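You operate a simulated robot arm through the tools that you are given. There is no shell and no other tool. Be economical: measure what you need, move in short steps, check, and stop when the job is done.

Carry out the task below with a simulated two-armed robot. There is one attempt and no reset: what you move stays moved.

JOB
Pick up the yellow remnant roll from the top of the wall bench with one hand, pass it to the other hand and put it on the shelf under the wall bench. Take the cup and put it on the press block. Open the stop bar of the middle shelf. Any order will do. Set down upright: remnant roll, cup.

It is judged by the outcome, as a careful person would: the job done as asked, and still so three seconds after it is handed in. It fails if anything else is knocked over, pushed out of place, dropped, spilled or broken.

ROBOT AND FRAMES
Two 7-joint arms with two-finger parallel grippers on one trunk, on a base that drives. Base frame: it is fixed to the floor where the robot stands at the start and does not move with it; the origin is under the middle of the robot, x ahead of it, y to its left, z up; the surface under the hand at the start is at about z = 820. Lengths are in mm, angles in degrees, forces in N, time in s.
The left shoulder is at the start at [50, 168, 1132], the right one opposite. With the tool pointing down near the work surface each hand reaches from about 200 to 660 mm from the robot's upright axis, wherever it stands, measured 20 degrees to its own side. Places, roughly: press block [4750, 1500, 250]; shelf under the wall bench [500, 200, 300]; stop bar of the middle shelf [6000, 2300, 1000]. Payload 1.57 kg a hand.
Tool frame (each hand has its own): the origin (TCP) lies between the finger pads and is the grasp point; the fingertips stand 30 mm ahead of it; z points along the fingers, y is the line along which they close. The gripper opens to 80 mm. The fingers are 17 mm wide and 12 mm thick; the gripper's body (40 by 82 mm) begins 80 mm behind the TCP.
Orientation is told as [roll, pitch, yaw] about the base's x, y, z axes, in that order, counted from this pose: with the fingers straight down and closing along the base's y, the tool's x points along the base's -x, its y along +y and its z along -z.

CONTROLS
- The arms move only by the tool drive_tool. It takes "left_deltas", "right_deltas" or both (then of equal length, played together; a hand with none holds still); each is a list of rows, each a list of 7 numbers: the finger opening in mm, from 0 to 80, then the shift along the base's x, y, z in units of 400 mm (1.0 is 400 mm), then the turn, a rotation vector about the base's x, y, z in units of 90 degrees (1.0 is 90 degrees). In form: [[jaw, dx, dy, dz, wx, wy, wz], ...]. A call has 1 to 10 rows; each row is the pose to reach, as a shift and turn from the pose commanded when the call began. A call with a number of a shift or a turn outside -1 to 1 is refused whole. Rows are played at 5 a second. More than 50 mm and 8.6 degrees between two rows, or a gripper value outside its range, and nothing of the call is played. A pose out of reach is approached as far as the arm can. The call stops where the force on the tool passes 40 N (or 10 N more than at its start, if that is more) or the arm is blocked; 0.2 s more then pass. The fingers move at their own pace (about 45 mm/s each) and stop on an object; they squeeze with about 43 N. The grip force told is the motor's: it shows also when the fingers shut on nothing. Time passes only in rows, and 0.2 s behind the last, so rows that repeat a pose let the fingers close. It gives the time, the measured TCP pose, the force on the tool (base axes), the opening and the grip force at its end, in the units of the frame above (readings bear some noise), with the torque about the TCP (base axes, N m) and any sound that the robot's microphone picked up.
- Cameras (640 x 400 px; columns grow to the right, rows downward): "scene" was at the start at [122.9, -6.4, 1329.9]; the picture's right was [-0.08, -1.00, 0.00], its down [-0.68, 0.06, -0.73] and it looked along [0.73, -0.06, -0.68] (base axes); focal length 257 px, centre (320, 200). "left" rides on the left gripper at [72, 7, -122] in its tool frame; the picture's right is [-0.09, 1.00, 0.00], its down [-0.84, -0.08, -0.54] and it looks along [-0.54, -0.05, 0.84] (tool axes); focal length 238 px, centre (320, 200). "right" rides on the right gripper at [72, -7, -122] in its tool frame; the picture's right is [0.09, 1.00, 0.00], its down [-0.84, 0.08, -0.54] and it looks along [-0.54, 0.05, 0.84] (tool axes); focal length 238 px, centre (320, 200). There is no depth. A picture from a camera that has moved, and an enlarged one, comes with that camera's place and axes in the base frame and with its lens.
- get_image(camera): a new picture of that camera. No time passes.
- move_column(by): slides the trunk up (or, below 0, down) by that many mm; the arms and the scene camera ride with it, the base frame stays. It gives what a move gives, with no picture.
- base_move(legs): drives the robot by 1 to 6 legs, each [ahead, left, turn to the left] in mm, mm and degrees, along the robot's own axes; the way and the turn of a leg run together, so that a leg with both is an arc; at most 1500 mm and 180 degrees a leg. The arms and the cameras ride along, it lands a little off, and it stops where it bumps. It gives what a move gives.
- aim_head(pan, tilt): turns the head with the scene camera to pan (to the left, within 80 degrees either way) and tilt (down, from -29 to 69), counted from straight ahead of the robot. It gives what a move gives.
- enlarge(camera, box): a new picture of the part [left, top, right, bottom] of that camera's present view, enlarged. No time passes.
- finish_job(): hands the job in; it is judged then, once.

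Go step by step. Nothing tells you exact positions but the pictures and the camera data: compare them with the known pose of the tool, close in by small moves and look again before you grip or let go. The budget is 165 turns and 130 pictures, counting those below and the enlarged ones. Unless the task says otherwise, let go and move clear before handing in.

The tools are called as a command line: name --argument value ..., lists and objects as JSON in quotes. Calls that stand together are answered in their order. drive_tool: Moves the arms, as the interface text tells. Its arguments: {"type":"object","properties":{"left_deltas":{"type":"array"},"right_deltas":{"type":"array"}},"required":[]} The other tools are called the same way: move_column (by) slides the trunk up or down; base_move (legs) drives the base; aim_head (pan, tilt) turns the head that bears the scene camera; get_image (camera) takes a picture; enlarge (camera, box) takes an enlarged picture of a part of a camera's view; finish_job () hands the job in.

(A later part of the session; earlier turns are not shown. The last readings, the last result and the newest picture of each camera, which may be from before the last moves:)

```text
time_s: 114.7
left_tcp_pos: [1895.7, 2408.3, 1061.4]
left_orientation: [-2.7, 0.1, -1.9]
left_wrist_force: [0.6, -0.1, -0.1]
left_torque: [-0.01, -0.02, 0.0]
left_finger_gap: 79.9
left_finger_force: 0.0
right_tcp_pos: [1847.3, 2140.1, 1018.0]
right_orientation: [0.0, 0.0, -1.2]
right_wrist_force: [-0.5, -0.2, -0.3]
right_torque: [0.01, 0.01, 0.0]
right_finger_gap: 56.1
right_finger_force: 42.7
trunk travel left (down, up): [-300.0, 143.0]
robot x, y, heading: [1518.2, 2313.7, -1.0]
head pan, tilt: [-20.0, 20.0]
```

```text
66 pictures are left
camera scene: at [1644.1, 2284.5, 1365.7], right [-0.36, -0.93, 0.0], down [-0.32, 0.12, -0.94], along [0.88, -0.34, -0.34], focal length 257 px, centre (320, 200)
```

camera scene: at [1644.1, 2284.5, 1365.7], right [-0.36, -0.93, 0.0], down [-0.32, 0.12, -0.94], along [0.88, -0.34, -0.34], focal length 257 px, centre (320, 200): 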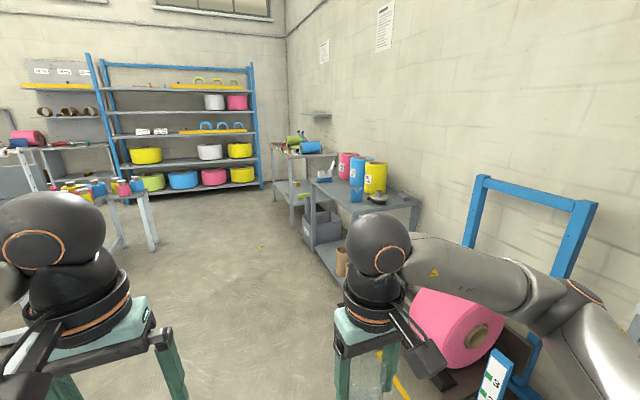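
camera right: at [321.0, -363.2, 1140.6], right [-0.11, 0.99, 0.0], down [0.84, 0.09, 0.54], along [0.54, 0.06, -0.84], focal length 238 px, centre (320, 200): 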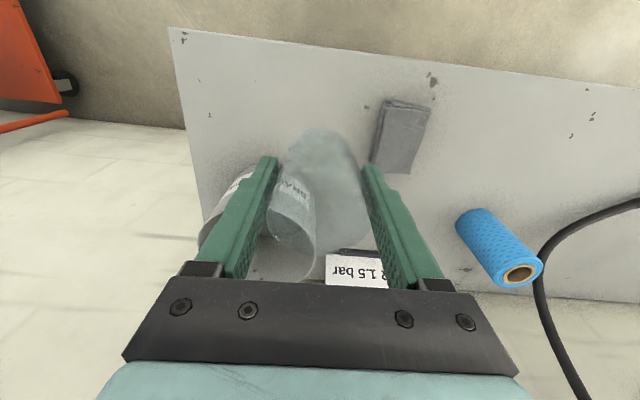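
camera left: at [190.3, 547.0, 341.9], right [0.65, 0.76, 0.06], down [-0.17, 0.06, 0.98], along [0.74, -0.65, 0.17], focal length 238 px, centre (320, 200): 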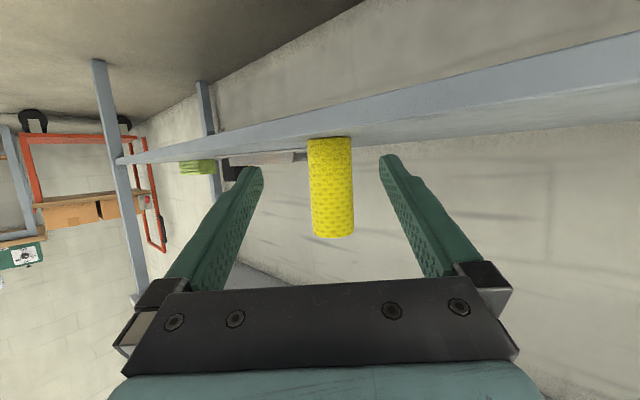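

Press block should appear near (290, 197) in this picture, by the small bench in front of the rack. I drive closer.

base_move --legs '[[1300, 0, 1.0]]'

aim_head --pan -25 --tilt 25

get_image --camera "scene"

```text
time_s: 121.2
left_tcp_pos: [3205.3, 2413.3, 1061.7]
left_orientation: [-2.7, 0.1, -0.1]
left_wrist_force: [0.6, -0.6, 0.6]
left_torque: [0.01, -0.04, -0.02]
left_finger_gap: 79.7
left_finger_force: 0.0
right_tcp_pos: [3165.7, 2142.9, 1018.6]
right_orientation: [0.0, 0.1, 0.8]
right_wrist_force: [0.1, 0.7, -1.0]
right_torque: [0.0, 0.01, 0.03]
right_finger_gap: 56.1
right_finger_force: 43.0
trunk travel left (down, up): [-300.0, 143.0]
robot x, y, heading: [2830.0, 2312.7, 0.8]
head pan, tilt: [-20.0, 20.0]
```

```text
time_s: 121.9
left_tcp_pos: [3205.0, 2413.2, 1060.5]
left_orientation: [-2.7, 0.1, -0.1]
left_wrist_force: [-1.3, -0.1, 0.5]
left_torque: [-0.02, -0.02, -0.01]
left_finger_gap: 79.7
left_finger_force: 0.1
right_tcp_pos: [3165.6, 2141.4, 1019.1]
right_orientation: [0.0, 0.1, 0.7]
right_wrist_force: [-0.3, 0.1, -0.3]
right_torque: [0.02, -0.01, -0.01]
right_finger_gap: 56.2
right_finger_force: 42.7
trunk travel left (down, up): [-300.0, 143.0]
robot x, y, heading: [2826.0, 2309.9, 0.7]
head pan, tilt: [-25.0, 25.0]
```

```text
65 pictures are left
camera scene: at [2954.2, 2273.7, 1357.7], right [-0.41, -0.91, 0.0], down [-0.38, 0.17, -0.91], along [0.83, -0.37, -0.42], focal length 257 px, centre (320, 200)
```

scene: 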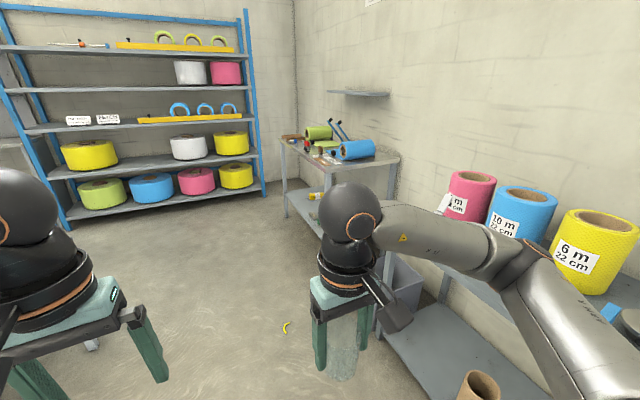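

The right hand hides the spot. I go further ahead and look to the right.

base_move --legs '[[1000, 0, -0.8]]'

aim_head --pan -40 --tilt 35

get_image --camera "scene"

```text
time_s: 127.1
left_tcp_pos: [4199.7, 2410.2, 1060.1]
left_orientation: [-2.7, 0.2, -1.0]
left_wrist_force: [0.3, -0.1, -0.2]
left_torque: [0.0, -0.02, 0.02]
left_finger_gap: 80.1
left_finger_force: 0.1
right_tcp_pos: [4156.6, 2139.8, 1017.2]
right_orientation: [-0.1, 0.1, -0.2]
right_wrist_force: [-0.3, -0.2, -0.8]
right_torque: [0.0, 0.04, 0.01]
right_finger_gap: 56.1
right_finger_force: 42.8
trunk travel left (down, up): [-300.0, 143.0]
robot x, y, heading: [3825.0, 2311.4, -0.2]
head pan, tilt: [-25.0, 25.0]
```

```text
time_s: 127.8
left_tcp_pos: [4200.9, 2409.8, 1059.5]
left_orientation: [-2.6, 0.1, -1.0]
left_wrist_force: [0.1, -0.5, -0.4]
left_torque: [-0.01, 0.0, 0.0]
left_finger_gap: 80.1
left_finger_force: 0.0
right_tcp_pos: [4157.2, 2138.6, 1018.4]
right_orientation: [0.1, 0.1, -0.1]
right_wrist_force: [-0.1, 0.5, -0.8]
right_torque: [-0.01, 0.0, -0.02]
right_finger_gap: 56.2
right_finger_force: 43.2
trunk travel left (down, up): [-300.0, 143.0]
robot x, y, heading: [3824.8, 2312.4, -0.2]
head pan, tilt: [-40.0, 35.0]
```

```text
64 pictures are left
camera scene: at [3931.5, 2256.5, 1341.9], right [-0.65, -0.76, 0.0], down [-0.44, 0.37, -0.82], along [0.63, -0.53, -0.57], focal length 257 px, centre (320, 200)
```

scene: 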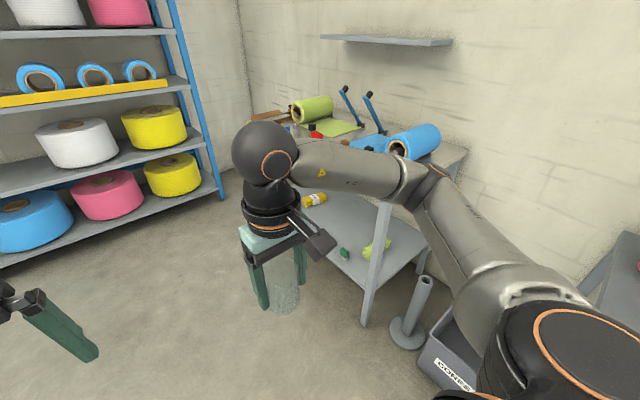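

enlarge --camera "scene" --box '[260, 140, 460, 265]'

aim_head --pan -10 --tilt 10

get_image --camera "scene"

```text
3.20 times, centred on (360, 202) of scene
camera zoom: at [3931.5, 2256.5, 1341.9], right [-0.65, -0.76, 0.0], down [-0.44, 0.37, -0.82], along [0.63, -0.53, -0.57], focal length 823 px, centre (192, 192)
```

zoom: 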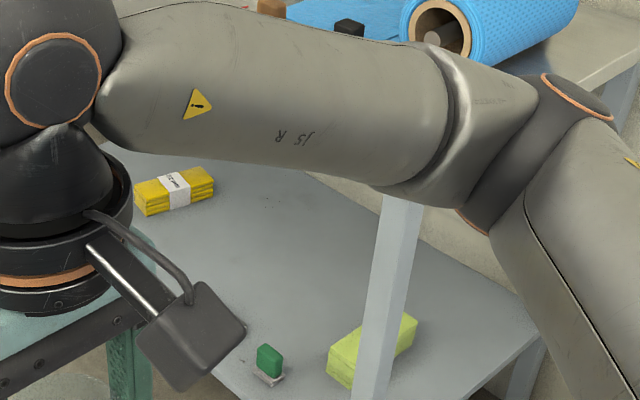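

```text
time_s: 128.8
left_tcp_pos: [4199.2, 2409.8, 1060.9]
left_orientation: [-2.7, 0.1, -1.0]
left_wrist_force: [0.5, -1.1, -0.4]
left_torque: [0.0, 0.04, 0.05]
left_finger_gap: 80.0
left_finger_force: 0.1
right_tcp_pos: [4156.1, 2139.1, 1019.1]
right_orientation: [0.1, 0.2, -0.2]
right_wrist_force: [0.2, 0.4, -0.4]
right_torque: [-0.04, -0.01, 0.01]
right_finger_gap: 56.3
right_finger_force: 43.1
trunk travel left (down, up): [-300.0, 143.0]
robot x, y, heading: [3822.1, 2311.5, -0.3]
head pan, tilt: [-10.0, 10.0]
```

```text
62 pictures are left
camera scene: at [3955.7, 2296.7, 1381.9], right [-0.18, -0.98, 0.0], down [-0.17, 0.03, -0.98], along [0.97, -0.18, -0.17], focal length 257 px, centre (320, 200)
```

scene: 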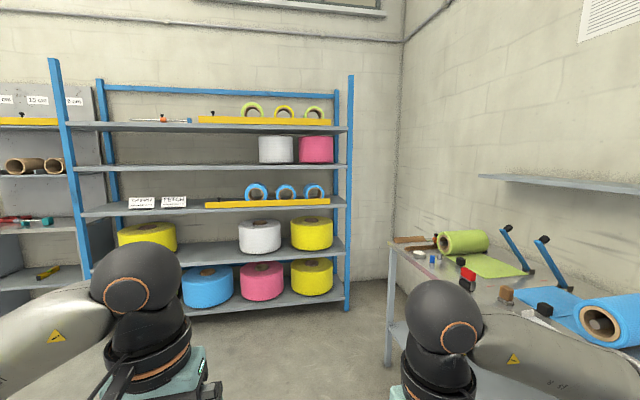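

The press block is likely on the lower shelf of the far bench. I drive level with it and turn right to face that bench.

base_move --legs '[[850, 0, 0], [0, 0, -90]]'

aim_head --pan 0 --tilt 45

get_image --camera "scene"

```text
time_s: 137.1
left_tcp_pos: [4736.9, 1929.8, 1061.2]
left_orientation: [-2.7, 0.1, -92.0]
left_wrist_force: [0.3, -0.4, 0.9]
left_torque: [0.0, -0.01, -0.05]
left_finger_gap: 80.0
left_finger_force: 0.0
right_tcp_pos: [4469.5, 1978.5, 1019.0]
right_orientation: [0.0, 0.2, -91.3]
right_wrist_force: [-0.7, 0.1, 0.1]
right_torque: [-0.01, 0.0, -0.03]
right_finger_gap: 56.5
right_finger_force: 42.9
trunk travel left (down, up): [-300.0, 143.0]
robot x, y, heading: [4646.4, 2308.4, -91.4]
head pan, tilt: [-10.0, 10.0]
```

```text
time_s: 138.1
left_tcp_pos: [4738.1, 1929.0, 1060.8]
left_orientation: [-2.7, 0.1, -92.0]
left_wrist_force: [0.1, -1.2, 0.4]
left_torque: [0.0, 0.03, -0.02]
left_finger_gap: 79.8
left_finger_force: 0.0
right_tcp_pos: [4468.4, 1977.7, 1017.7]
right_orientation: [0.0, 0.1, -91.2]
right_wrist_force: [0.0, 0.4, -0.6]
right_torque: [-0.02, 0.0, 0.0]
right_finger_gap: 56.8
right_finger_force: 43.3
trunk travel left (down, up): [-300.0, 143.0]
robot x, y, heading: [4653.7, 2308.9, -91.6]
head pan, tilt: [0.0, 45.0]
```

```text
61 pictures are left
camera scene: at [4645.5, 2187.1, 1327.1], right [-1.0, 0.02, 0.0], down [0.02, 0.71, -0.71], along [-0.02, -0.71, -0.71], focal length 257 px, centre (320, 200)
```

scene: 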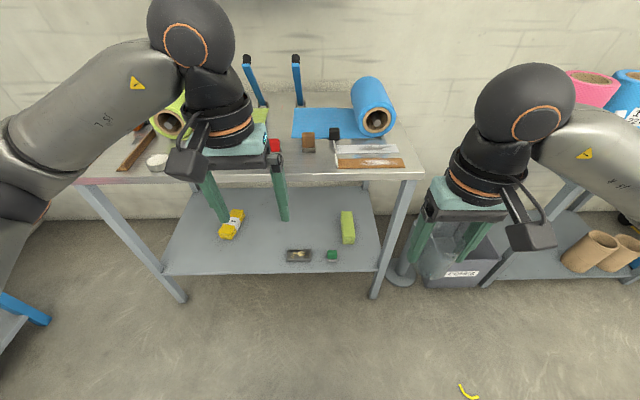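

The predicted press-block point lands on the small block at (298, 255) on the lower shelf. Zooming in.

enlarge --camera "scene" --box '[240, 200, 400, 300]'

enlarge --camera "scene" --box '[280, 240, 344, 280]'

```text
4.00 times, centred on (320, 250) of scene
camera zoom: at [4645.5, 2187.1, 1327.1], right [-1.0, 0.02, 0.0], down [0.02, 0.71, -0.71], along [-0.02, -0.71, -0.71], focal length 1028 px, centre (320, 0)
```

zoom: 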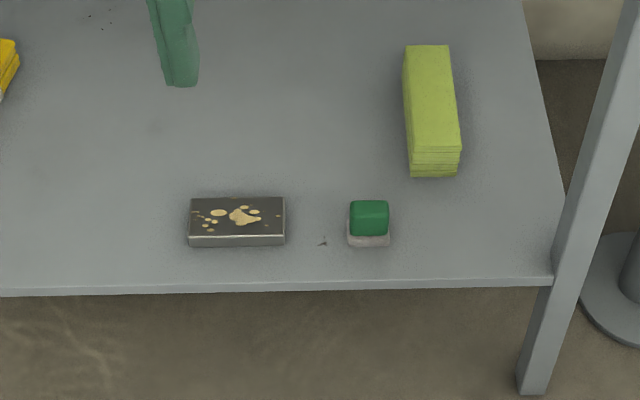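

```text
10.00 times, centred on (312, 260) of scene
camera zoom: at [4645.5, 2187.1, 1327.1], right [-1.0, 0.02, 0.0], down [0.02, 0.71, -0.71], along [-0.02, -0.71, -0.71], focal length 2571 px, centre (400, -400)
```

zoom: 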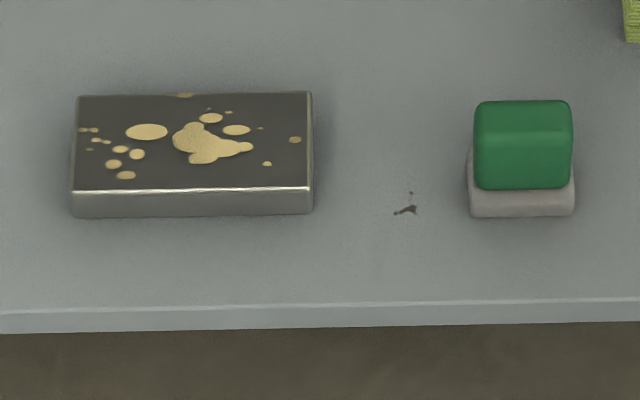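

That flat metal block (about 115 × 65 mm, centre ≈ [4727, 1484]) is the press block. I tuck the left hand back, lower the trunk, and position the base so the right hand can reach under the bench.

drive_tool --left_deltas '[[80, 0.08, 0.06, 0, 0, 0, 0], [80, 0.16, 0.12, 0, 0, 0, 0], [80, 0.24, 0.18, 0, 0, 0, 0], [80, 0.32, 0.24, 0, 0, 0, 0], [80, 0.4, 0.3, 0, 0, 0, 0], [80, 0.48, 0.36, 0, 0, 0, 0]]'

move_column --by -300

base_move --legs '[[0, 190, 1.5]]'

get_image --camera "scene"

get_image --camera "right"

```text
time_s: 139.5
left_tcp_pos: [4932.4, 2075.3, 1062.1]
left_orientation: [-2.6, 0.0, -92.1]
left_wrist_force: [-0.2, 0.3, -0.4]
left_torque: [-0.05, 0.02, -0.02]
left_finger_gap: 80.1
left_finger_force: 0.1
right_tcp_pos: [4468.7, 1978.4, 1020.6]
right_orientation: [0.0, -0.2, -91.2]
right_wrist_force: [0.8, -0.3, -1.1]
right_torque: [0.0, 0.01, 0.03]
right_finger_gap: 56.5
right_finger_force: 43.0
trunk travel left (down, up): [-300.0, 143.0]
robot x, y, heading: [4651.3, 2308.1, -91.1]
head pan, tilt: [0.0, 45.0]
```

```text
time_s: 142.5
left_tcp_pos: [4931.4, 2075.6, 761.4]
left_orientation: [-2.7, 0.1, -92.0]
left_wrist_force: [-0.3, -0.2, -0.4]
left_torque: [-0.04, -0.02, -0.02]
left_finger_gap: 80.1
left_finger_force: 0.0
right_tcp_pos: [4469.0, 1979.1, 718.1]
right_orientation: [-0.1, 0.0, -91.1]
right_wrist_force: [0.3, -0.7, -0.2]
right_torque: [0.0, 0.02, -0.01]
right_finger_gap: 56.0
right_finger_force: 43.4
trunk travel left (down, up): [0.0, 443.0]
robot x, y, heading: [4647.2, 2309.6, -91.5]
head pan, tilt: [0.0, 45.0]
```

```text
time_s: 144.7
left_tcp_pos: [5126.1, 2078.3, 762.2]
left_orientation: [-2.7, 0.1, -90.7]
left_wrist_force: [-0.4, 1.2, 0.3]
left_torque: [-0.01, -0.02, -0.02]
left_finger_gap: 79.8
left_finger_force: 0.0
right_tcp_pos: [4664.1, 1972.2, 718.3]
right_orientation: [0.0, 0.0, -90.0]
right_wrist_force: [-0.2, -0.5, -0.3]
right_torque: [0.01, 0.04, -0.01]
right_finger_gap: 56.1
right_finger_force: 43.2
trunk travel left (down, up): [0.0, 443.0]
robot x, y, heading: [4836.7, 2308.3, -89.8]
head pan, tilt: [0.0, 45.0]
```

```text
58 pictures are left
camera scene: at [4836.6, 2185.0, 1027.1], right [-1.0, 0.0, 0.0], down [0.0, 0.71, -0.71], along [0.0, -0.71, -0.71], focal length 257 px, centre (320, 200)
```

scene: 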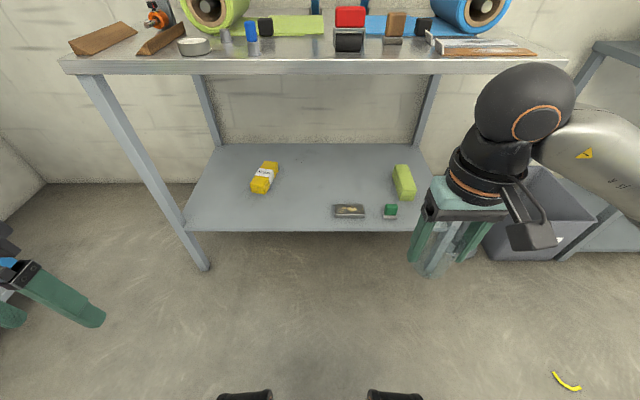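

```text
57 pictures are left
camera right: at [4657.9, 2044.5, 841.2], right [1.0, 0.09, 0.0], down [0.08, -0.84, 0.54], along [0.05, -0.54, -0.84], focal length 238 px, centre (320, 200)
```

right: 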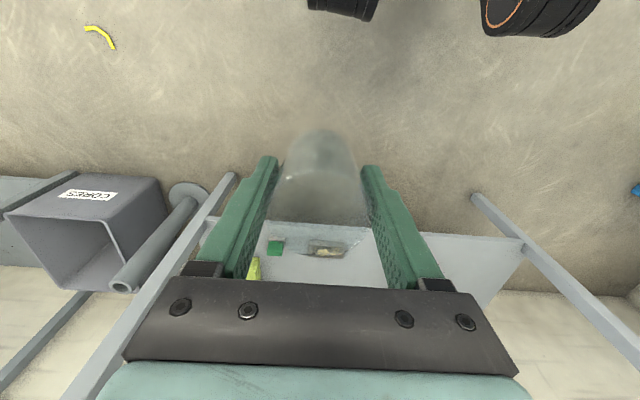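

I lower the right hand to cup height in front of the shelf, still in open space.

drive_tool --right_deltas '[[45, 0.02, -0.045, -0.09, 0, 0, 0], [45, 0.04, -0.09, -0.18, 0, 0, 0], [45, 0.06, -0.135, -0.27, 0, 0, 0], [45, 0.08, -0.18, -0.36, 0, 0, 0], [45, 0.1, -0.225, -0.45, 0, 0, 0], [45, 0.12, -0.27, -0.54, 0, 0, 0], [45, 0.14, -0.315, -0.63, 0, 0, 0], [45, 0.157, -0.36, -0.72, 0, 0, 0], [45, 0.157, -0.36, -0.72, 0, 0, 0]]'

get_image --camera "right"

get_image --camera "scene"

```text
time_s: 146.7
left_tcp_pos: [5125.2, 2078.9, 761.1]
left_orientation: [-2.6, 0.1, -90.7]
left_wrist_force: [0.2, -0.5, 0.6]
left_torque: [-0.02, 0.02, -0.01]
left_finger_gap: 79.8
left_finger_force: 0.1
right_tcp_pos: [4725.9, 1826.8, 430.3]
right_orientation: [0.0, 0.0, -89.9]
right_wrist_force: [-0.3, -0.4, -1.2]
right_torque: [-0.04, 0.0, -0.02]
right_finger_gap: 56.1
right_finger_force: 43.3
trunk travel left (down, up): [0.0, 443.0]
robot x, y, heading: [4837.9, 2306.0, -90.2]
head pan, tilt: [0.0, 45.0]
```

```text
56 pictures are left
camera right: at [4719.4, 1899.1, 552.7], right [1.0, 0.09, 0.0], down [0.08, -0.84, 0.54], along [0.05, -0.54, -0.84], focal length 238 px, centre (320, 200)
```

right: 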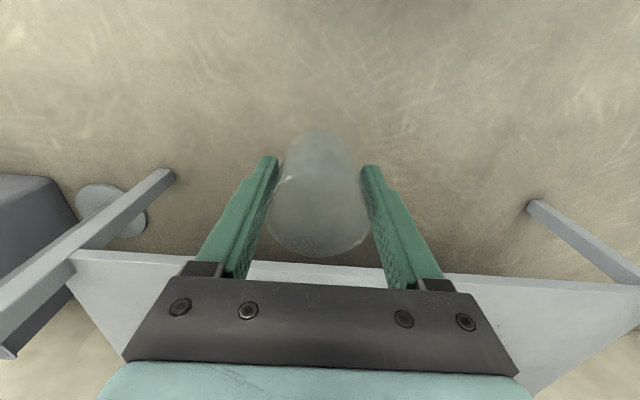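

```text
55 pictures are left
camera scene: at [4836.7, 2185.0, 1027.1], right [-1.0, 0.0, 0.0], down [0.0, 0.71, -0.71], along [0.0, -0.71, -0.71], focal length 257 px, centre (320, 200)
```

scene: 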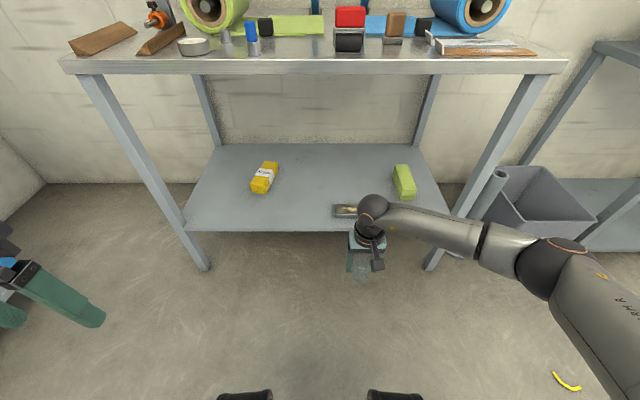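

Shelf ≈ z 275, block centre ≈ [4727, 1507], top ≈ 290. To keep the right elbow off the bench's front leg I shift left a bit and reach further; first 200 mm ahead.

base_move --legs '[[180, 55, 0]]'

drive_tool --right_deltas '[[45, -0.045, -0.05, 0, 0, 0, 0], [45, -0.09, -0.1, 0, 0, 0, 0], [45, -0.135, -0.15, 0, 0, 0, 0], [45, -0.135, -0.15, 0, 0, 0, 0]]'

get_image --camera "right"

get_image --camera "scene"

```text
time_s: 148.3
left_tcp_pos: [5180.3, 1896.8, 762.0]
left_orientation: [-2.6, 0.1, -90.7]
left_wrist_force: [-0.5, 0.4, 0.4]
left_torque: [-0.01, -0.03, 0.05]
left_finger_gap: 79.9
left_finger_force: 0.1
right_tcp_pos: [4780.3, 1645.3, 429.4]
right_orientation: [0.0, 0.1, -89.9]
right_wrist_force: [-0.9, -0.9, -0.4]
right_torque: [-0.01, 0.01, 0.02]
right_finger_gap: 56.1
right_finger_force: 43.1
trunk travel left (down, up): [0.0, 443.0]
robot x, y, heading: [4888.0, 2124.3, -90.1]
head pan, tilt: [0.0, 45.0]
```

```text
time_s: 149.3
left_tcp_pos: [5179.8, 1897.3, 761.9]
left_orientation: [-2.7, 0.1, -90.7]
left_wrist_force: [0.0, -0.7, 0.4]
left_torque: [0.01, 0.02, -0.03]
left_finger_gap: 79.9
left_finger_force: 0.0
right_tcp_pos: [4726.4, 1585.6, 430.3]
right_orientation: [0.0, -0.1, -89.9]
right_wrist_force: [0.2, -0.1, 0.2]
right_torque: [0.02, -0.06, -0.03]
right_finger_gap: 55.9
right_finger_force: 43.1
trunk travel left (down, up): [0.0, 443.0]
robot x, y, heading: [4891.6, 2123.9, -89.9]
head pan, tilt: [0.0, 45.0]
```

```text
54 pictures are left
camera right: at [4719.5, 1657.1, 554.5], right [1.0, 0.09, 0.0], down [0.08, -0.84, 0.54], along [0.05, -0.54, -0.84], focal length 238 px, centre (320, 200)
```

right: 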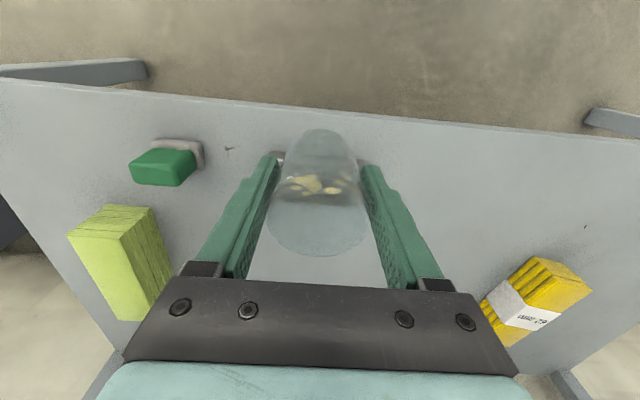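

```text
53 pictures are left
camera scene: at [4891.2, 2003.5, 1027.1], right [-1.0, 0.0, 0.0], down [0.0, 0.71, -0.71], along [0.0, -0.71, -0.71], focal length 257 px, centre (320, 200)
```

scene: 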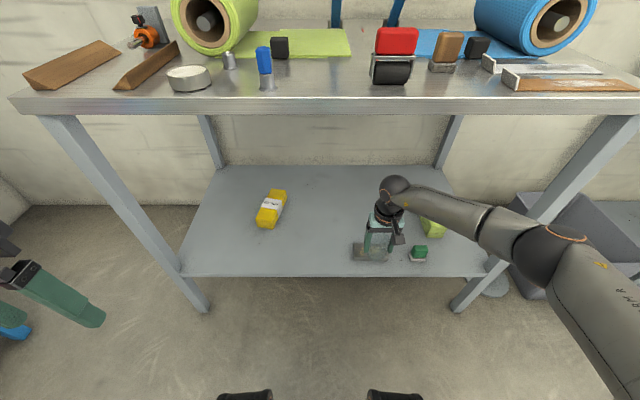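

The block shows through the cup. I zoom to locate it precisely.

enlarge --camera "right" --box '[240, 120, 400, 220]'

enlarge --camera "scene" --box '[320, 200, 480, 300]'

```text
4.00 times, centred on (320, 170) of right
camera zoom: at [4719.5, 1657.1, 554.5], right [1.0, 0.09, 0.0], down [0.08, -0.84, 0.54], along [0.05, -0.54, -0.84], focal length 953 px, centre (320, 320)
```

zoom: 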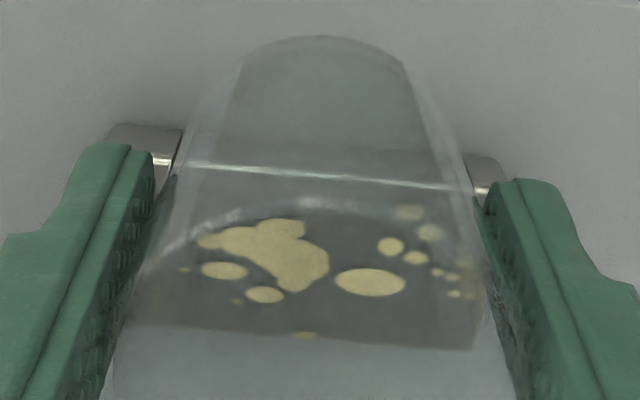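

```text
4.00 times, centred on (400, 250) of scene
camera zoom: at [4891.2, 2003.5, 1027.1], right [-1.0, 0.0, 0.0], down [0.0, 0.71, -0.71], along [0.0, -0.71, -0.71], focal length 1028 px, centre (0, 0)
```

zoom: 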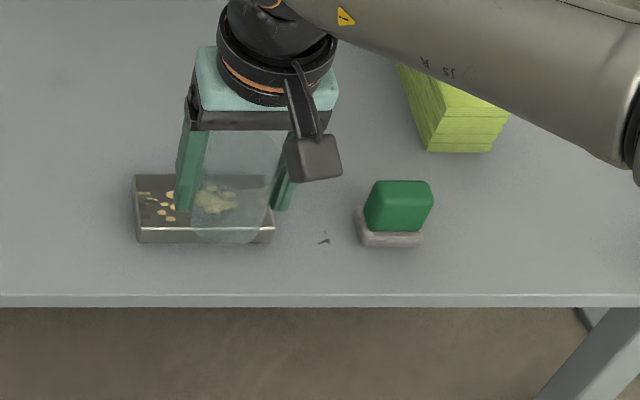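

Block top centre ≈ [4726, 1517], z ≈ 305. I lower 45 mm, then advance over the block.

drive_tool --right_deltas '[[45, 0, 0, -0.06, 0, 0, 0], [45, 0, 0, -0.11, 0, 0, 0], [45, 0, -0.05, -0.11, 0, 0, 0], [45, 0, -0.1, -0.11, 0, 0, 0], [45, 0, -0.15, -0.11, 0, 0, 0], [45, 0, -0.168, -0.11, 0, 0, 0], [45, 0, -0.168, -0.11, 0, 0, 0]]'

enlarge --camera "right" --box '[240, 100, 400, 200]'

get_image --camera "scene"

enlarge --camera "scene" --box '[320, 200, 480, 300]'

```text
time_s: 150.9
left_tcp_pos: [5179.9, 1895.9, 761.4]
left_orientation: [-2.8, 0.1, -90.7]
left_wrist_force: [0.2, -0.1, -0.6]
left_torque: [0.03, -0.01, -0.01]
left_finger_gap: 80.2
left_finger_force: 0.1
right_tcp_pos: [4726.2, 1547.0, 388.1]
right_orientation: [0.0, 0.0, -89.8]
right_wrist_force: [0.5, -0.3, 0.1]
right_torque: [0.02, -0.01, -0.02]
right_finger_gap: 56.0
right_finger_force: 42.9
right hand out of reach, approached as far as the arm can: row 4, 5, 6, 7
trunk travel left (down, up): [0.0, 443.0]
robot x, y, heading: [4892.5, 2124.1, -90.2]
head pan, tilt: [0.0, 45.0]
```

```text
4.00 times, centred on (320, 150) of right
camera zoom: at [4720.7, 1619.2, 511.1], right [1.0, 0.09, 0.0], down [0.08, -0.84, 0.54], along [0.05, -0.54, -0.84], focal length 953 px, centre (320, 400)
```

zoom: 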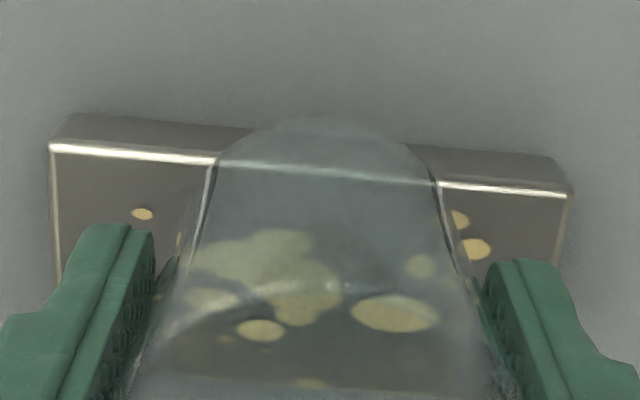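

```text
49 pictures are left
camera scene: at [4891.2, 2003.5, 1027.1], right [-1.0, 0.0, 0.0], down [0.0, 0.71, -0.71], along [0.0, -0.71, -0.71], focal length 257 px, centre (320, 200)
```

scene: 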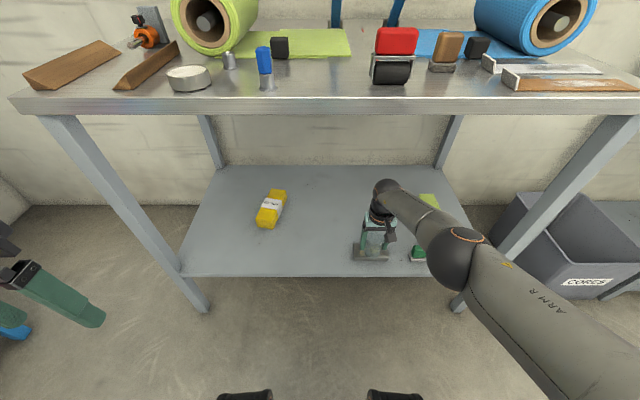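

```text
4.00 times, centred on (400, 250) of scene
camera zoom: at [4891.2, 2003.5, 1027.1], right [-1.0, 0.0, 0.0], down [0.0, 0.71, -0.71], along [0.0, -0.71, -0.71], focal length 1028 px, centre (0, 0)
```

zoom: 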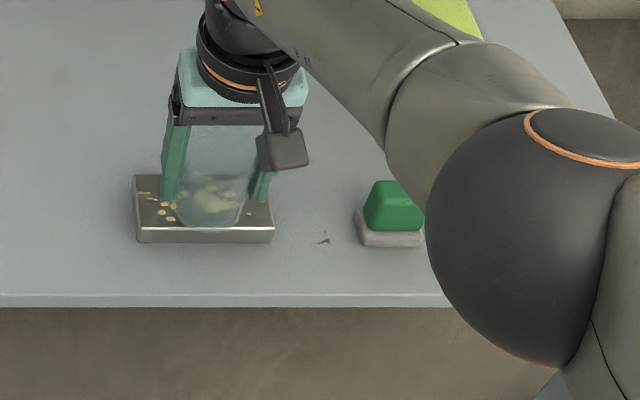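

The arm is near its reach limit; I creep the base 40 mm ahead and then check the cup against the block.

base_move --legs '[[40, 0, 0]]'

enlarge --camera "scene" --box '[330, 220, 426, 280]'

get_image --camera "right"

```text
time_s: 151.8
left_tcp_pos: [5180.5, 1856.8, 760.7]
left_orientation: [-2.7, 0.1, -90.7]
left_wrist_force: [-0.7, -0.4, 0.6]
left_torque: [0.0, 0.03, 0.0]
left_finger_gap: 80.0
left_finger_force: 0.1
right_tcp_pos: [4727.6, 1506.7, 389.5]
right_orientation: [0.1, -0.1, -89.9]
right_wrist_force: [-0.6, 0.1, -0.2]
right_torque: [0.0, 0.01, 0.0]
right_finger_gap: 56.0
right_finger_force: 43.1
trunk travel left (down, up): [0.0, 443.0]
robot x, y, heading: [4891.8, 2083.4, -90.1]
head pan, tilt: [0.0, 45.0]
```

```text
6.67 times, centred on (378, 250) of scene
camera zoom: at [4891.2, 1963.4, 1027.1], right [-1.0, 0.0, 0.0], down [0.0, 0.71, -0.71], along [0.0, -0.71, -0.71], focal length 1714 px, centre (-67, -133)
```

zoom: 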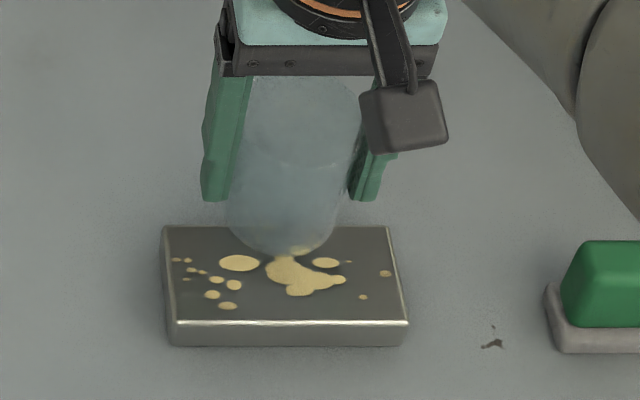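

```text
46 pictures are left
camera right: at [4720.4, 1579.0, 511.2], right [1.0, 0.09, 0.0], down [0.08, -0.84, 0.54], along [0.05, -0.54, -0.84], focal length 238 px, centre (320, 200)
```

right: 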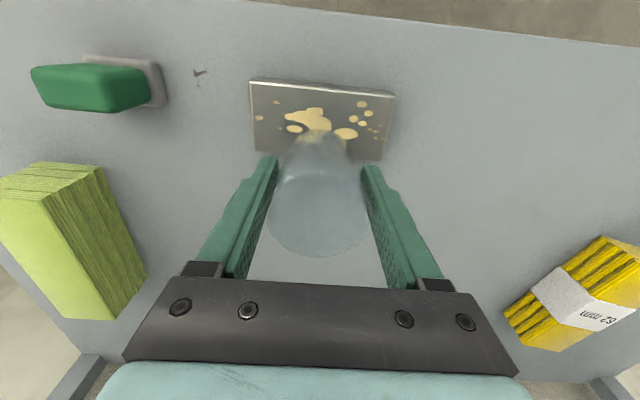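

The block centre is now well fixed at ≈ [4725, 1524], and the cup is about 20 mm too deep. I draw back 20 mm and lower part way.

drive_tool --right_deltas '[[45, -0.005, 0.025, 0, 0, 0, 0], [45, -0.005, 0.05, 0, 0, 0, 0], [45, -0.005, 0.05, -0.02, 0, 0, 0], [45, -0.005, 0.05, -0.038, 0, 0, 0], [45, -0.005, 0.05, -0.038, 0, 0, 0]]'

enlarge --camera "scene" --box '[330, 220, 426, 280]'

enlarge --camera "right" --box '[240, 80, 400, 180]'

```text
time_s: 153.0
left_tcp_pos: [5180.5, 1859.3, 762.9]
left_orientation: [-2.6, 0.0, -90.7]
left_wrist_force: [0.1, 0.1, 0.2]
left_torque: [-0.01, -0.02, -0.01]
left_finger_gap: 79.8
left_finger_force: 0.0
right_tcp_pos: [4725.3, 1525.2, 377.5]
right_orientation: [0.0, -0.2, -90.1]
right_wrist_force: [-2.2, 5.8, 19.6]
right_torque: [0.23, 0.06, 0.03]
right_finger_gap: 55.8
right_finger_force: 42.8
right hand out of reach, approached as far as the arm can: row 1
trunk travel left (down, up): [0.0, 443.0]
robot x, y, heading: [4887.6, 2084.8, -90.3]
head pan, tilt: [0.0, 45.0]
```

```text
6.67 times, centred on (378, 250) of scene
camera zoom: at [4891.5, 1964.8, 1027.6], right [-1.0, 0.0, 0.0], down [0.0, 0.71, -0.71], along [0.0, -0.71, -0.71], focal length 1714 px, centre (-67, -133)
```

zoom: 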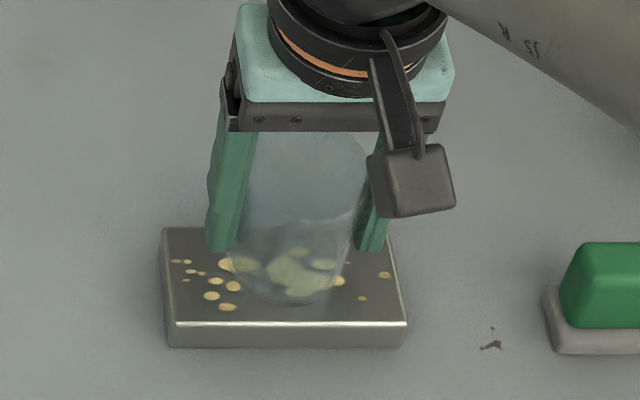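

```text
4.00 times, centred on (320, 130) of right
camera zoom: at [4718.7, 1597.8, 498.8], right [1.0, 0.09, 0.0], down [0.08, -0.84, 0.54], along [0.05, -0.54, -0.84], focal length 953 px, centre (320, 480)
```

zoom: 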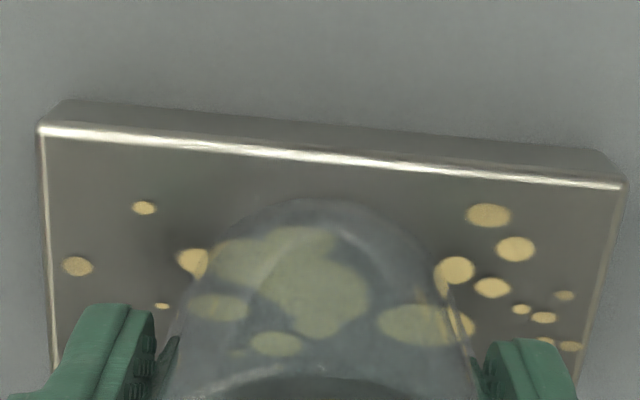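

The cup already touches the block (top is z ≈ 324) and sits ~7 mm too far back. I lift slightly, shift 7 mm toward me, and set it down again.

drive_tool --right_deltas '[[45, 0, 0, 0.018, 0, 0, 0], [45, 0, 0, 0.03, 0, 0, 0], [45, 0, 0.0175, 0.03, 0, 0, 0], [45, 0, 0.0175, 0.02, 0, 0, 0], [45, 0, 0.0175, 0.016, 0, 0, 0], [45, 0, 0.0175, 0.016, 0, 0, 0]]'

enlarge --camera "scene" --box '[330, 220, 426, 280]'

enlarge --camera "right" --box '[240, 80, 400, 180]'

```text
time_s: 154.4
left_tcp_pos: [5180.1, 1857.2, 761.3]
left_orientation: [-2.8, 0.1, -90.7]
left_wrist_force: [-0.4, 0.9, 0.2]
left_torque: [0.0, 0.01, 0.01]
left_finger_gap: 79.9
left_finger_force: 0.0
right_tcp_pos: [4725.5, 1534.9, 378.9]
right_orientation: [0.0, 0.0, -89.9]
right_wrist_force: [-0.9, 0.0, 0.6]
right_torque: [0.01, 0.01, 0.01]
right_finger_gap: 55.8
right_finger_force: 43.2
trunk travel left (down, up): [0.0, 443.0]
robot x, y, heading: [4889.5, 2083.8, -90.0]
head pan, tilt: [0.0, 45.0]
```

```text
6.67 times, centred on (378, 250) of scene
camera zoom: at [4891.2, 1963.3, 1027.1], right [-1.0, 0.0, 0.0], down [0.0, 0.71, -0.71], along [0.0, -0.71, -0.71], focal length 1714 px, centre (-67, -133)
```

zoom: 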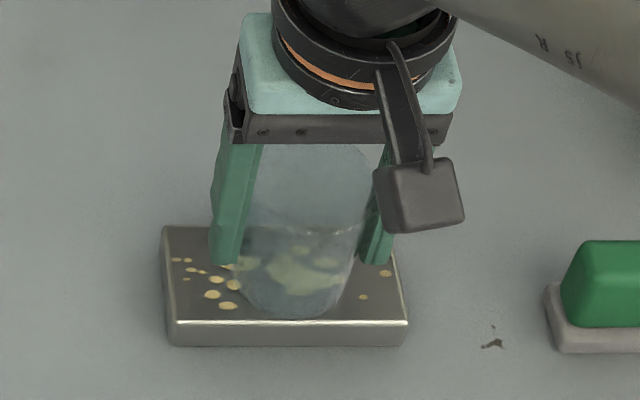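

```text
4.00 times, centred on (320, 130) of right
camera zoom: at [4718.8, 1606.7, 502.1], right [1.0, 0.09, 0.0], down [0.08, -0.84, 0.54], along [0.05, -0.54, -0.84], focal length 953 px, centre (320, 480)
```

zoom: 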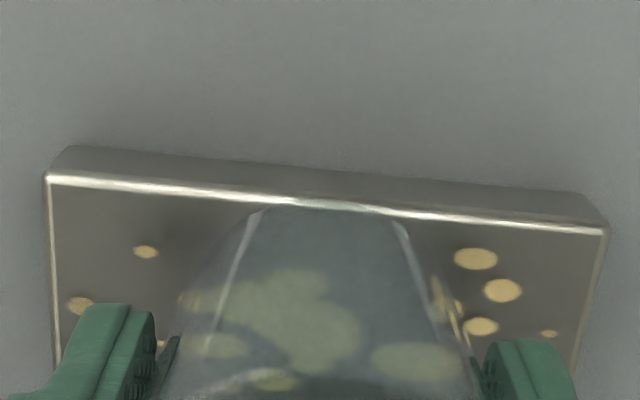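

Now it's ~4–5 mm too near the front edge. I correct back by 4.5 mm, hovering.

drive_tool --right_deltas '[[45, 0, 0, 0.01, 0, 0, 0], [45, 0, -0.011, 0.01, 0, 0, 0], [45, 0, -0.011, 0.0, 0, 0, 0], [45, 0, -0.011, 0.0, 0, 0, 0], [45, 0, -0.011, -0.003, 0, 0, 0], [45, 0, -0.011, -0.003, 0, 0, 0]]'

enlarge --camera "scene" --box '[346, 230, 410, 270]'

enlarge --camera "right" --box '[240, 80, 400, 180]'

```text
time_s: 155.8
left_tcp_pos: [5180.1, 1856.3, 761.6]
left_orientation: [-2.7, 0.1, -90.7]
left_wrist_force: [-0.9, 0.5, -0.2]
left_torque: [0.0, 0.01, 0.04]
left_finger_gap: 79.9
left_finger_force: 0.1
right_tcp_pos: [4724.4, 1529.7, 377.2]
right_orientation: [0.0, 0.1, -89.9]
right_wrist_force: [0.5, -0.5, -0.8]
right_torque: [-0.01, -0.01, 0.05]
right_finger_gap: 55.9
right_finger_force: 42.9
trunk travel left (down, up): [0.0, 443.0]
robot x, y, heading: [4892.2, 2088.3, -90.1]
head pan, tilt: [0.0, 45.0]
```

```text
10.00 times, centred on (378, 250) of scene
camera zoom: at [4891.2, 1963.3, 1027.1], right [-1.0, 0.0, 0.0], down [0.0, 0.71, -0.71], along [0.0, -0.71, -0.71], focal length 2571 px, centre (-260, -300)
```

zoom: 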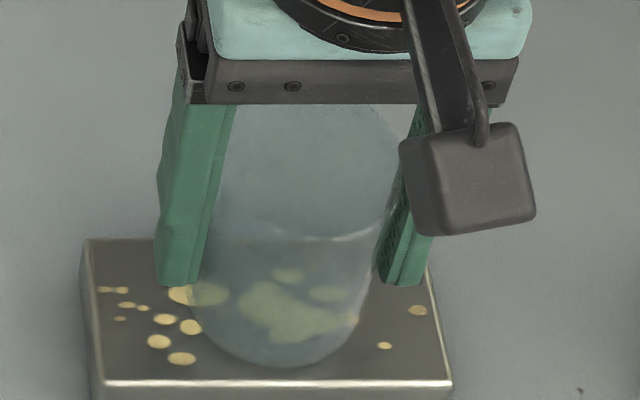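

```text
4.00 times, centred on (320, 130) of right
camera zoom: at [4717.7, 1602.0, 501.0], right [1.0, 0.09, 0.0], down [0.08, -0.84, 0.54], along [0.05, -0.54, -0.84], focal length 953 px, centre (320, 480)
```

zoom: 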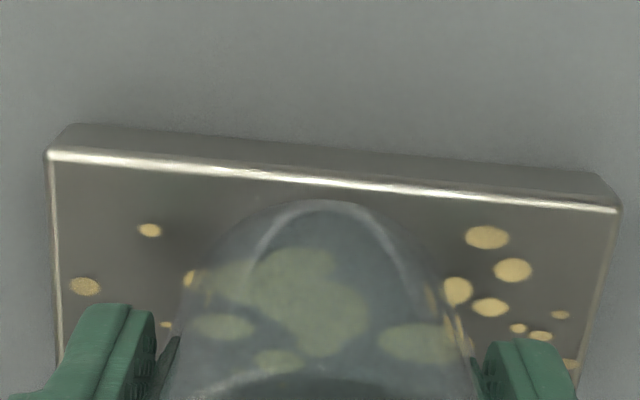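

The cup is within a couple of mm of centred. I add 1.5 mm forward and lower until light contact.

drive_tool --right_deltas '[[45, 0, 0.004, 0, 0, 0, 0], [45, 0, 0.004, -0.003, 0, 0, 0], [45, 0, 0.004, -0.006, 0, 0, 0], [45, 0, 0.004, -0.006, 0, 0, 0]]'

```text
time_s: 156.8
left_tcp_pos: [5179.5, 1857.4, 761.3]
left_orientation: [-2.7, 0.1, -90.8]
left_wrist_force: [-0.5, 0.6, -0.2]
left_torque: [0.02, -0.02, 0.0]
left_finger_gap: 80.0
left_finger_force: 0.0
right_tcp_pos: [4725.2, 1532.1, 376.3]
right_orientation: [0.0, 0.0, -89.9]
right_wrist_force: [0.1, -0.2, 0.2]
right_torque: [-0.06, 0.01, -0.01]
right_finger_gap: 55.8
right_finger_force: 42.7
trunk travel left (down, up): [0.0, 443.0]
robot x, y, heading: [4893.4, 2086.6, -90.0]
head pan, tilt: [0.0, 45.0]
```

drive_tool --right_deltas '[[45, 0, 0, -0.003, 0, 0, 0], [45, 0, 0, -0.005, 0, 0, 0], [45, 0, 0, -0.005, 0, 0, 0]]'

enlarge --camera "scene" --box '[346, 230, 410, 270]'

```text
time_s: 157.6
left_tcp_pos: [5180.1, 1857.6, 761.9]
left_orientation: [-2.7, 0.0, -90.8]
left_wrist_force: [0.2, 0.3, 0.4]
left_torque: [0.01, -0.03, 0.03]
left_finger_gap: 79.8
left_finger_force: 0.1
right_tcp_pos: [4724.9, 1530.5, 376.2]
right_orientation: [-0.1, -0.1, -90.0]
right_wrist_force: [-2.1, 6.9, 23.3]
right_torque: [0.24, 0.05, -0.01]
right_finger_gap: 55.7
right_finger_force: 43.0
trunk travel left (down, up): [0.0, 443.0]
robot x, y, heading: [4893.3, 2084.5, -89.9]
head pan, tilt: [0.0, 45.0]
```

```text
10.00 times, centred on (378, 250) of scene
camera zoom: at [4891.6, 1965.0, 1027.6], right [-1.0, 0.0, 0.0], down [0.0, 0.71, -0.71], along [0.0, -0.71, -0.71], focal length 2571 px, centre (-260, -300)
```

zoom: 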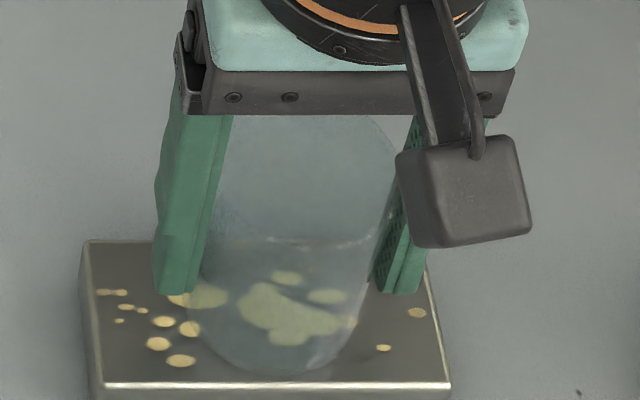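

Seated, about 3–4 mm inside the front edge. I ease the pressure, open, and withdraw horizontally toward me.

drive_tool --right_deltas '[[45, 0, 0, 0.0045, 0, 0, 0], [58, 0, 0, 0.0045, 0, 0, 0], [70, 0, 0, 0.0045, 0, 0, 0], [80, 0, 0, 0.0045, 0, 0, 0], [80, 0, 0, 0.0045, 0, 0, 0]]'

enlarge --camera "scene" --box '[346, 230, 410, 270]'

get_image --camera "right"

```text
time_s: 158.8
left_tcp_pos: [5180.5, 1857.0, 761.0]
left_orientation: [-2.7, 0.1, -90.7]
left_wrist_force: [-0.3, -0.6, -0.5]
left_torque: [-0.01, 0.03, -0.02]
left_finger_gap: 80.1
left_finger_force: 0.1
right_tcp_pos: [4725.5, 1530.8, 375.9]
right_orientation: [0.0, 0.1, -89.9]
right_wrist_force: [-0.6, 0.1, 0.1]
right_torque: [0.04, 0.03, 0.02]
right_finger_gap: 80.0
right_finger_force: 0.0
trunk travel left (down, up): [0.0, 443.0]
robot x, y, heading: [4892.1, 2083.5, -89.9]
head pan, tilt: [0.0, 45.0]
```

```text
10.00 times, centred on (378, 250) of scene
camera zoom: at [4891.2, 1963.3, 1027.0], right [-1.0, 0.0, 0.0], down [0.0, 0.71, -0.71], along [0.0, -0.71, -0.71], focal length 2571 px, centre (-260, -300)
```

zoom: 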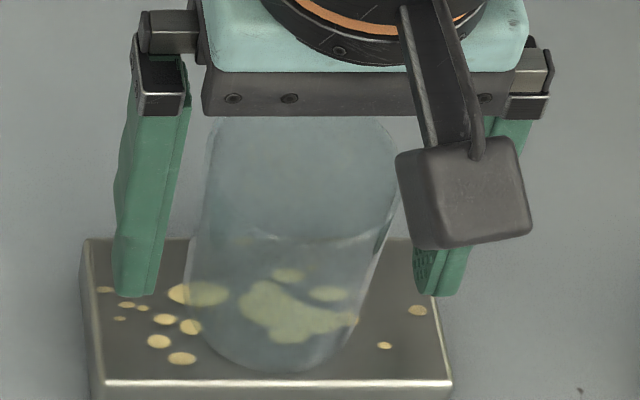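

```text
37 pictures are left
camera right: at [4718.4, 1603.9, 498.1], right [1.0, 0.09, 0.0], down [0.08, -0.84, 0.54], along [0.05, -0.54, -0.84], focal length 238 px, centre (320, 200)
```

right: 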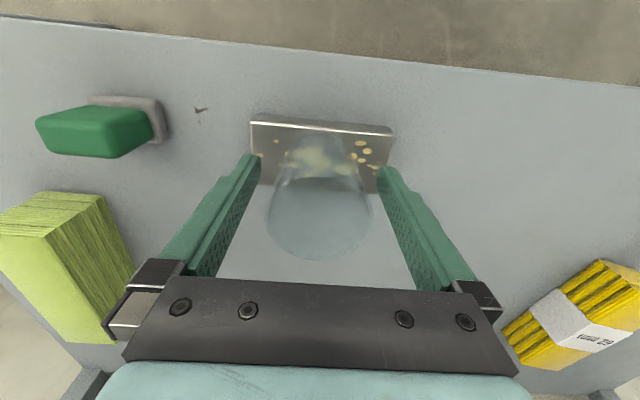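

The cup stands free on the block. I withdraw horizontally 150 mm, then check.

drive_tool --right_deltas '[[80, 0, 0.04, 0.005, 0, 0, 0], [80, 0, 0.1, 0.01, 0, 0, 0], [80, 0, 0.17, 0.01, 0, 0, 0], [80, 0, 0.25, 0.01, 0, 0, 0], [80, 0, 0.33, 0.01, 0, 0, 0], [80, 0, 0.38, 0.01, 0, 0, 0]]'

get_image --camera "scene"

enlarge --camera "scene" --box '[330, 220, 426, 280]'

```text
time_s: 160.2
left_tcp_pos: [5180.2, 1856.7, 762.6]
left_orientation: [-2.7, 0.1, -90.7]
left_wrist_force: [0.3, 0.1, 0.1]
left_torque: [0.04, -0.01, 0.04]
left_finger_gap: 80.3
left_finger_force: 0.0
right_tcp_pos: [4726.1, 1679.9, 378.2]
right_orientation: [0.0, 0.0, -89.9]
right_wrist_force: [-0.2, 0.4, -0.1]
right_torque: [-0.02, 0.01, 0.0]
right_finger_gap: 80.0
right_finger_force: 0.0
trunk travel left (down, up): [0.0, 443.0]
robot x, y, heading: [4892.3, 2085.3, -90.2]
head pan, tilt: [0.0, 45.0]
```

```text
36 pictures are left
camera scene: at [4891.2, 1963.3, 1027.1], right [-1.0, 0.0, 0.0], down [0.0, 0.71, -0.71], along [0.0, -0.71, -0.71], focal length 257 px, centre (320, 200)
```

scene: 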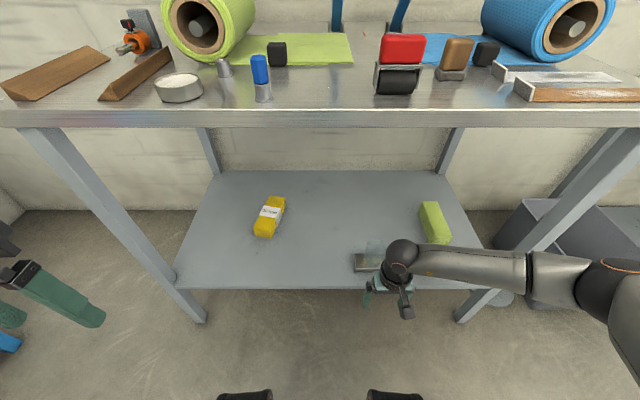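

```text
6.67 times, centred on (378, 250) of scene
camera zoom: at [4891.2, 1963.3, 1027.1], right [-1.0, 0.0, 0.0], down [0.0, 0.71, -0.71], along [0.0, -0.71, -0.71], focal length 1714 px, centre (-67, -133)
```

zoom: 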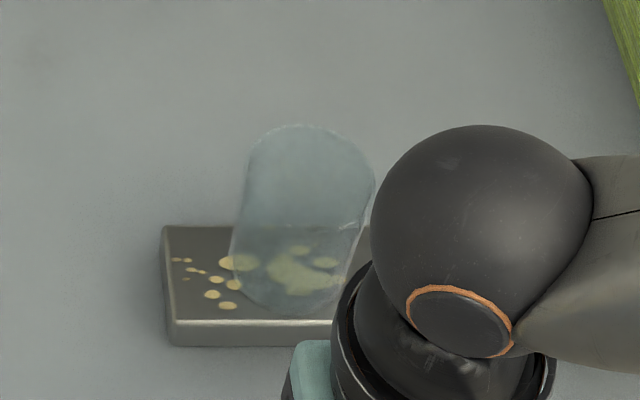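

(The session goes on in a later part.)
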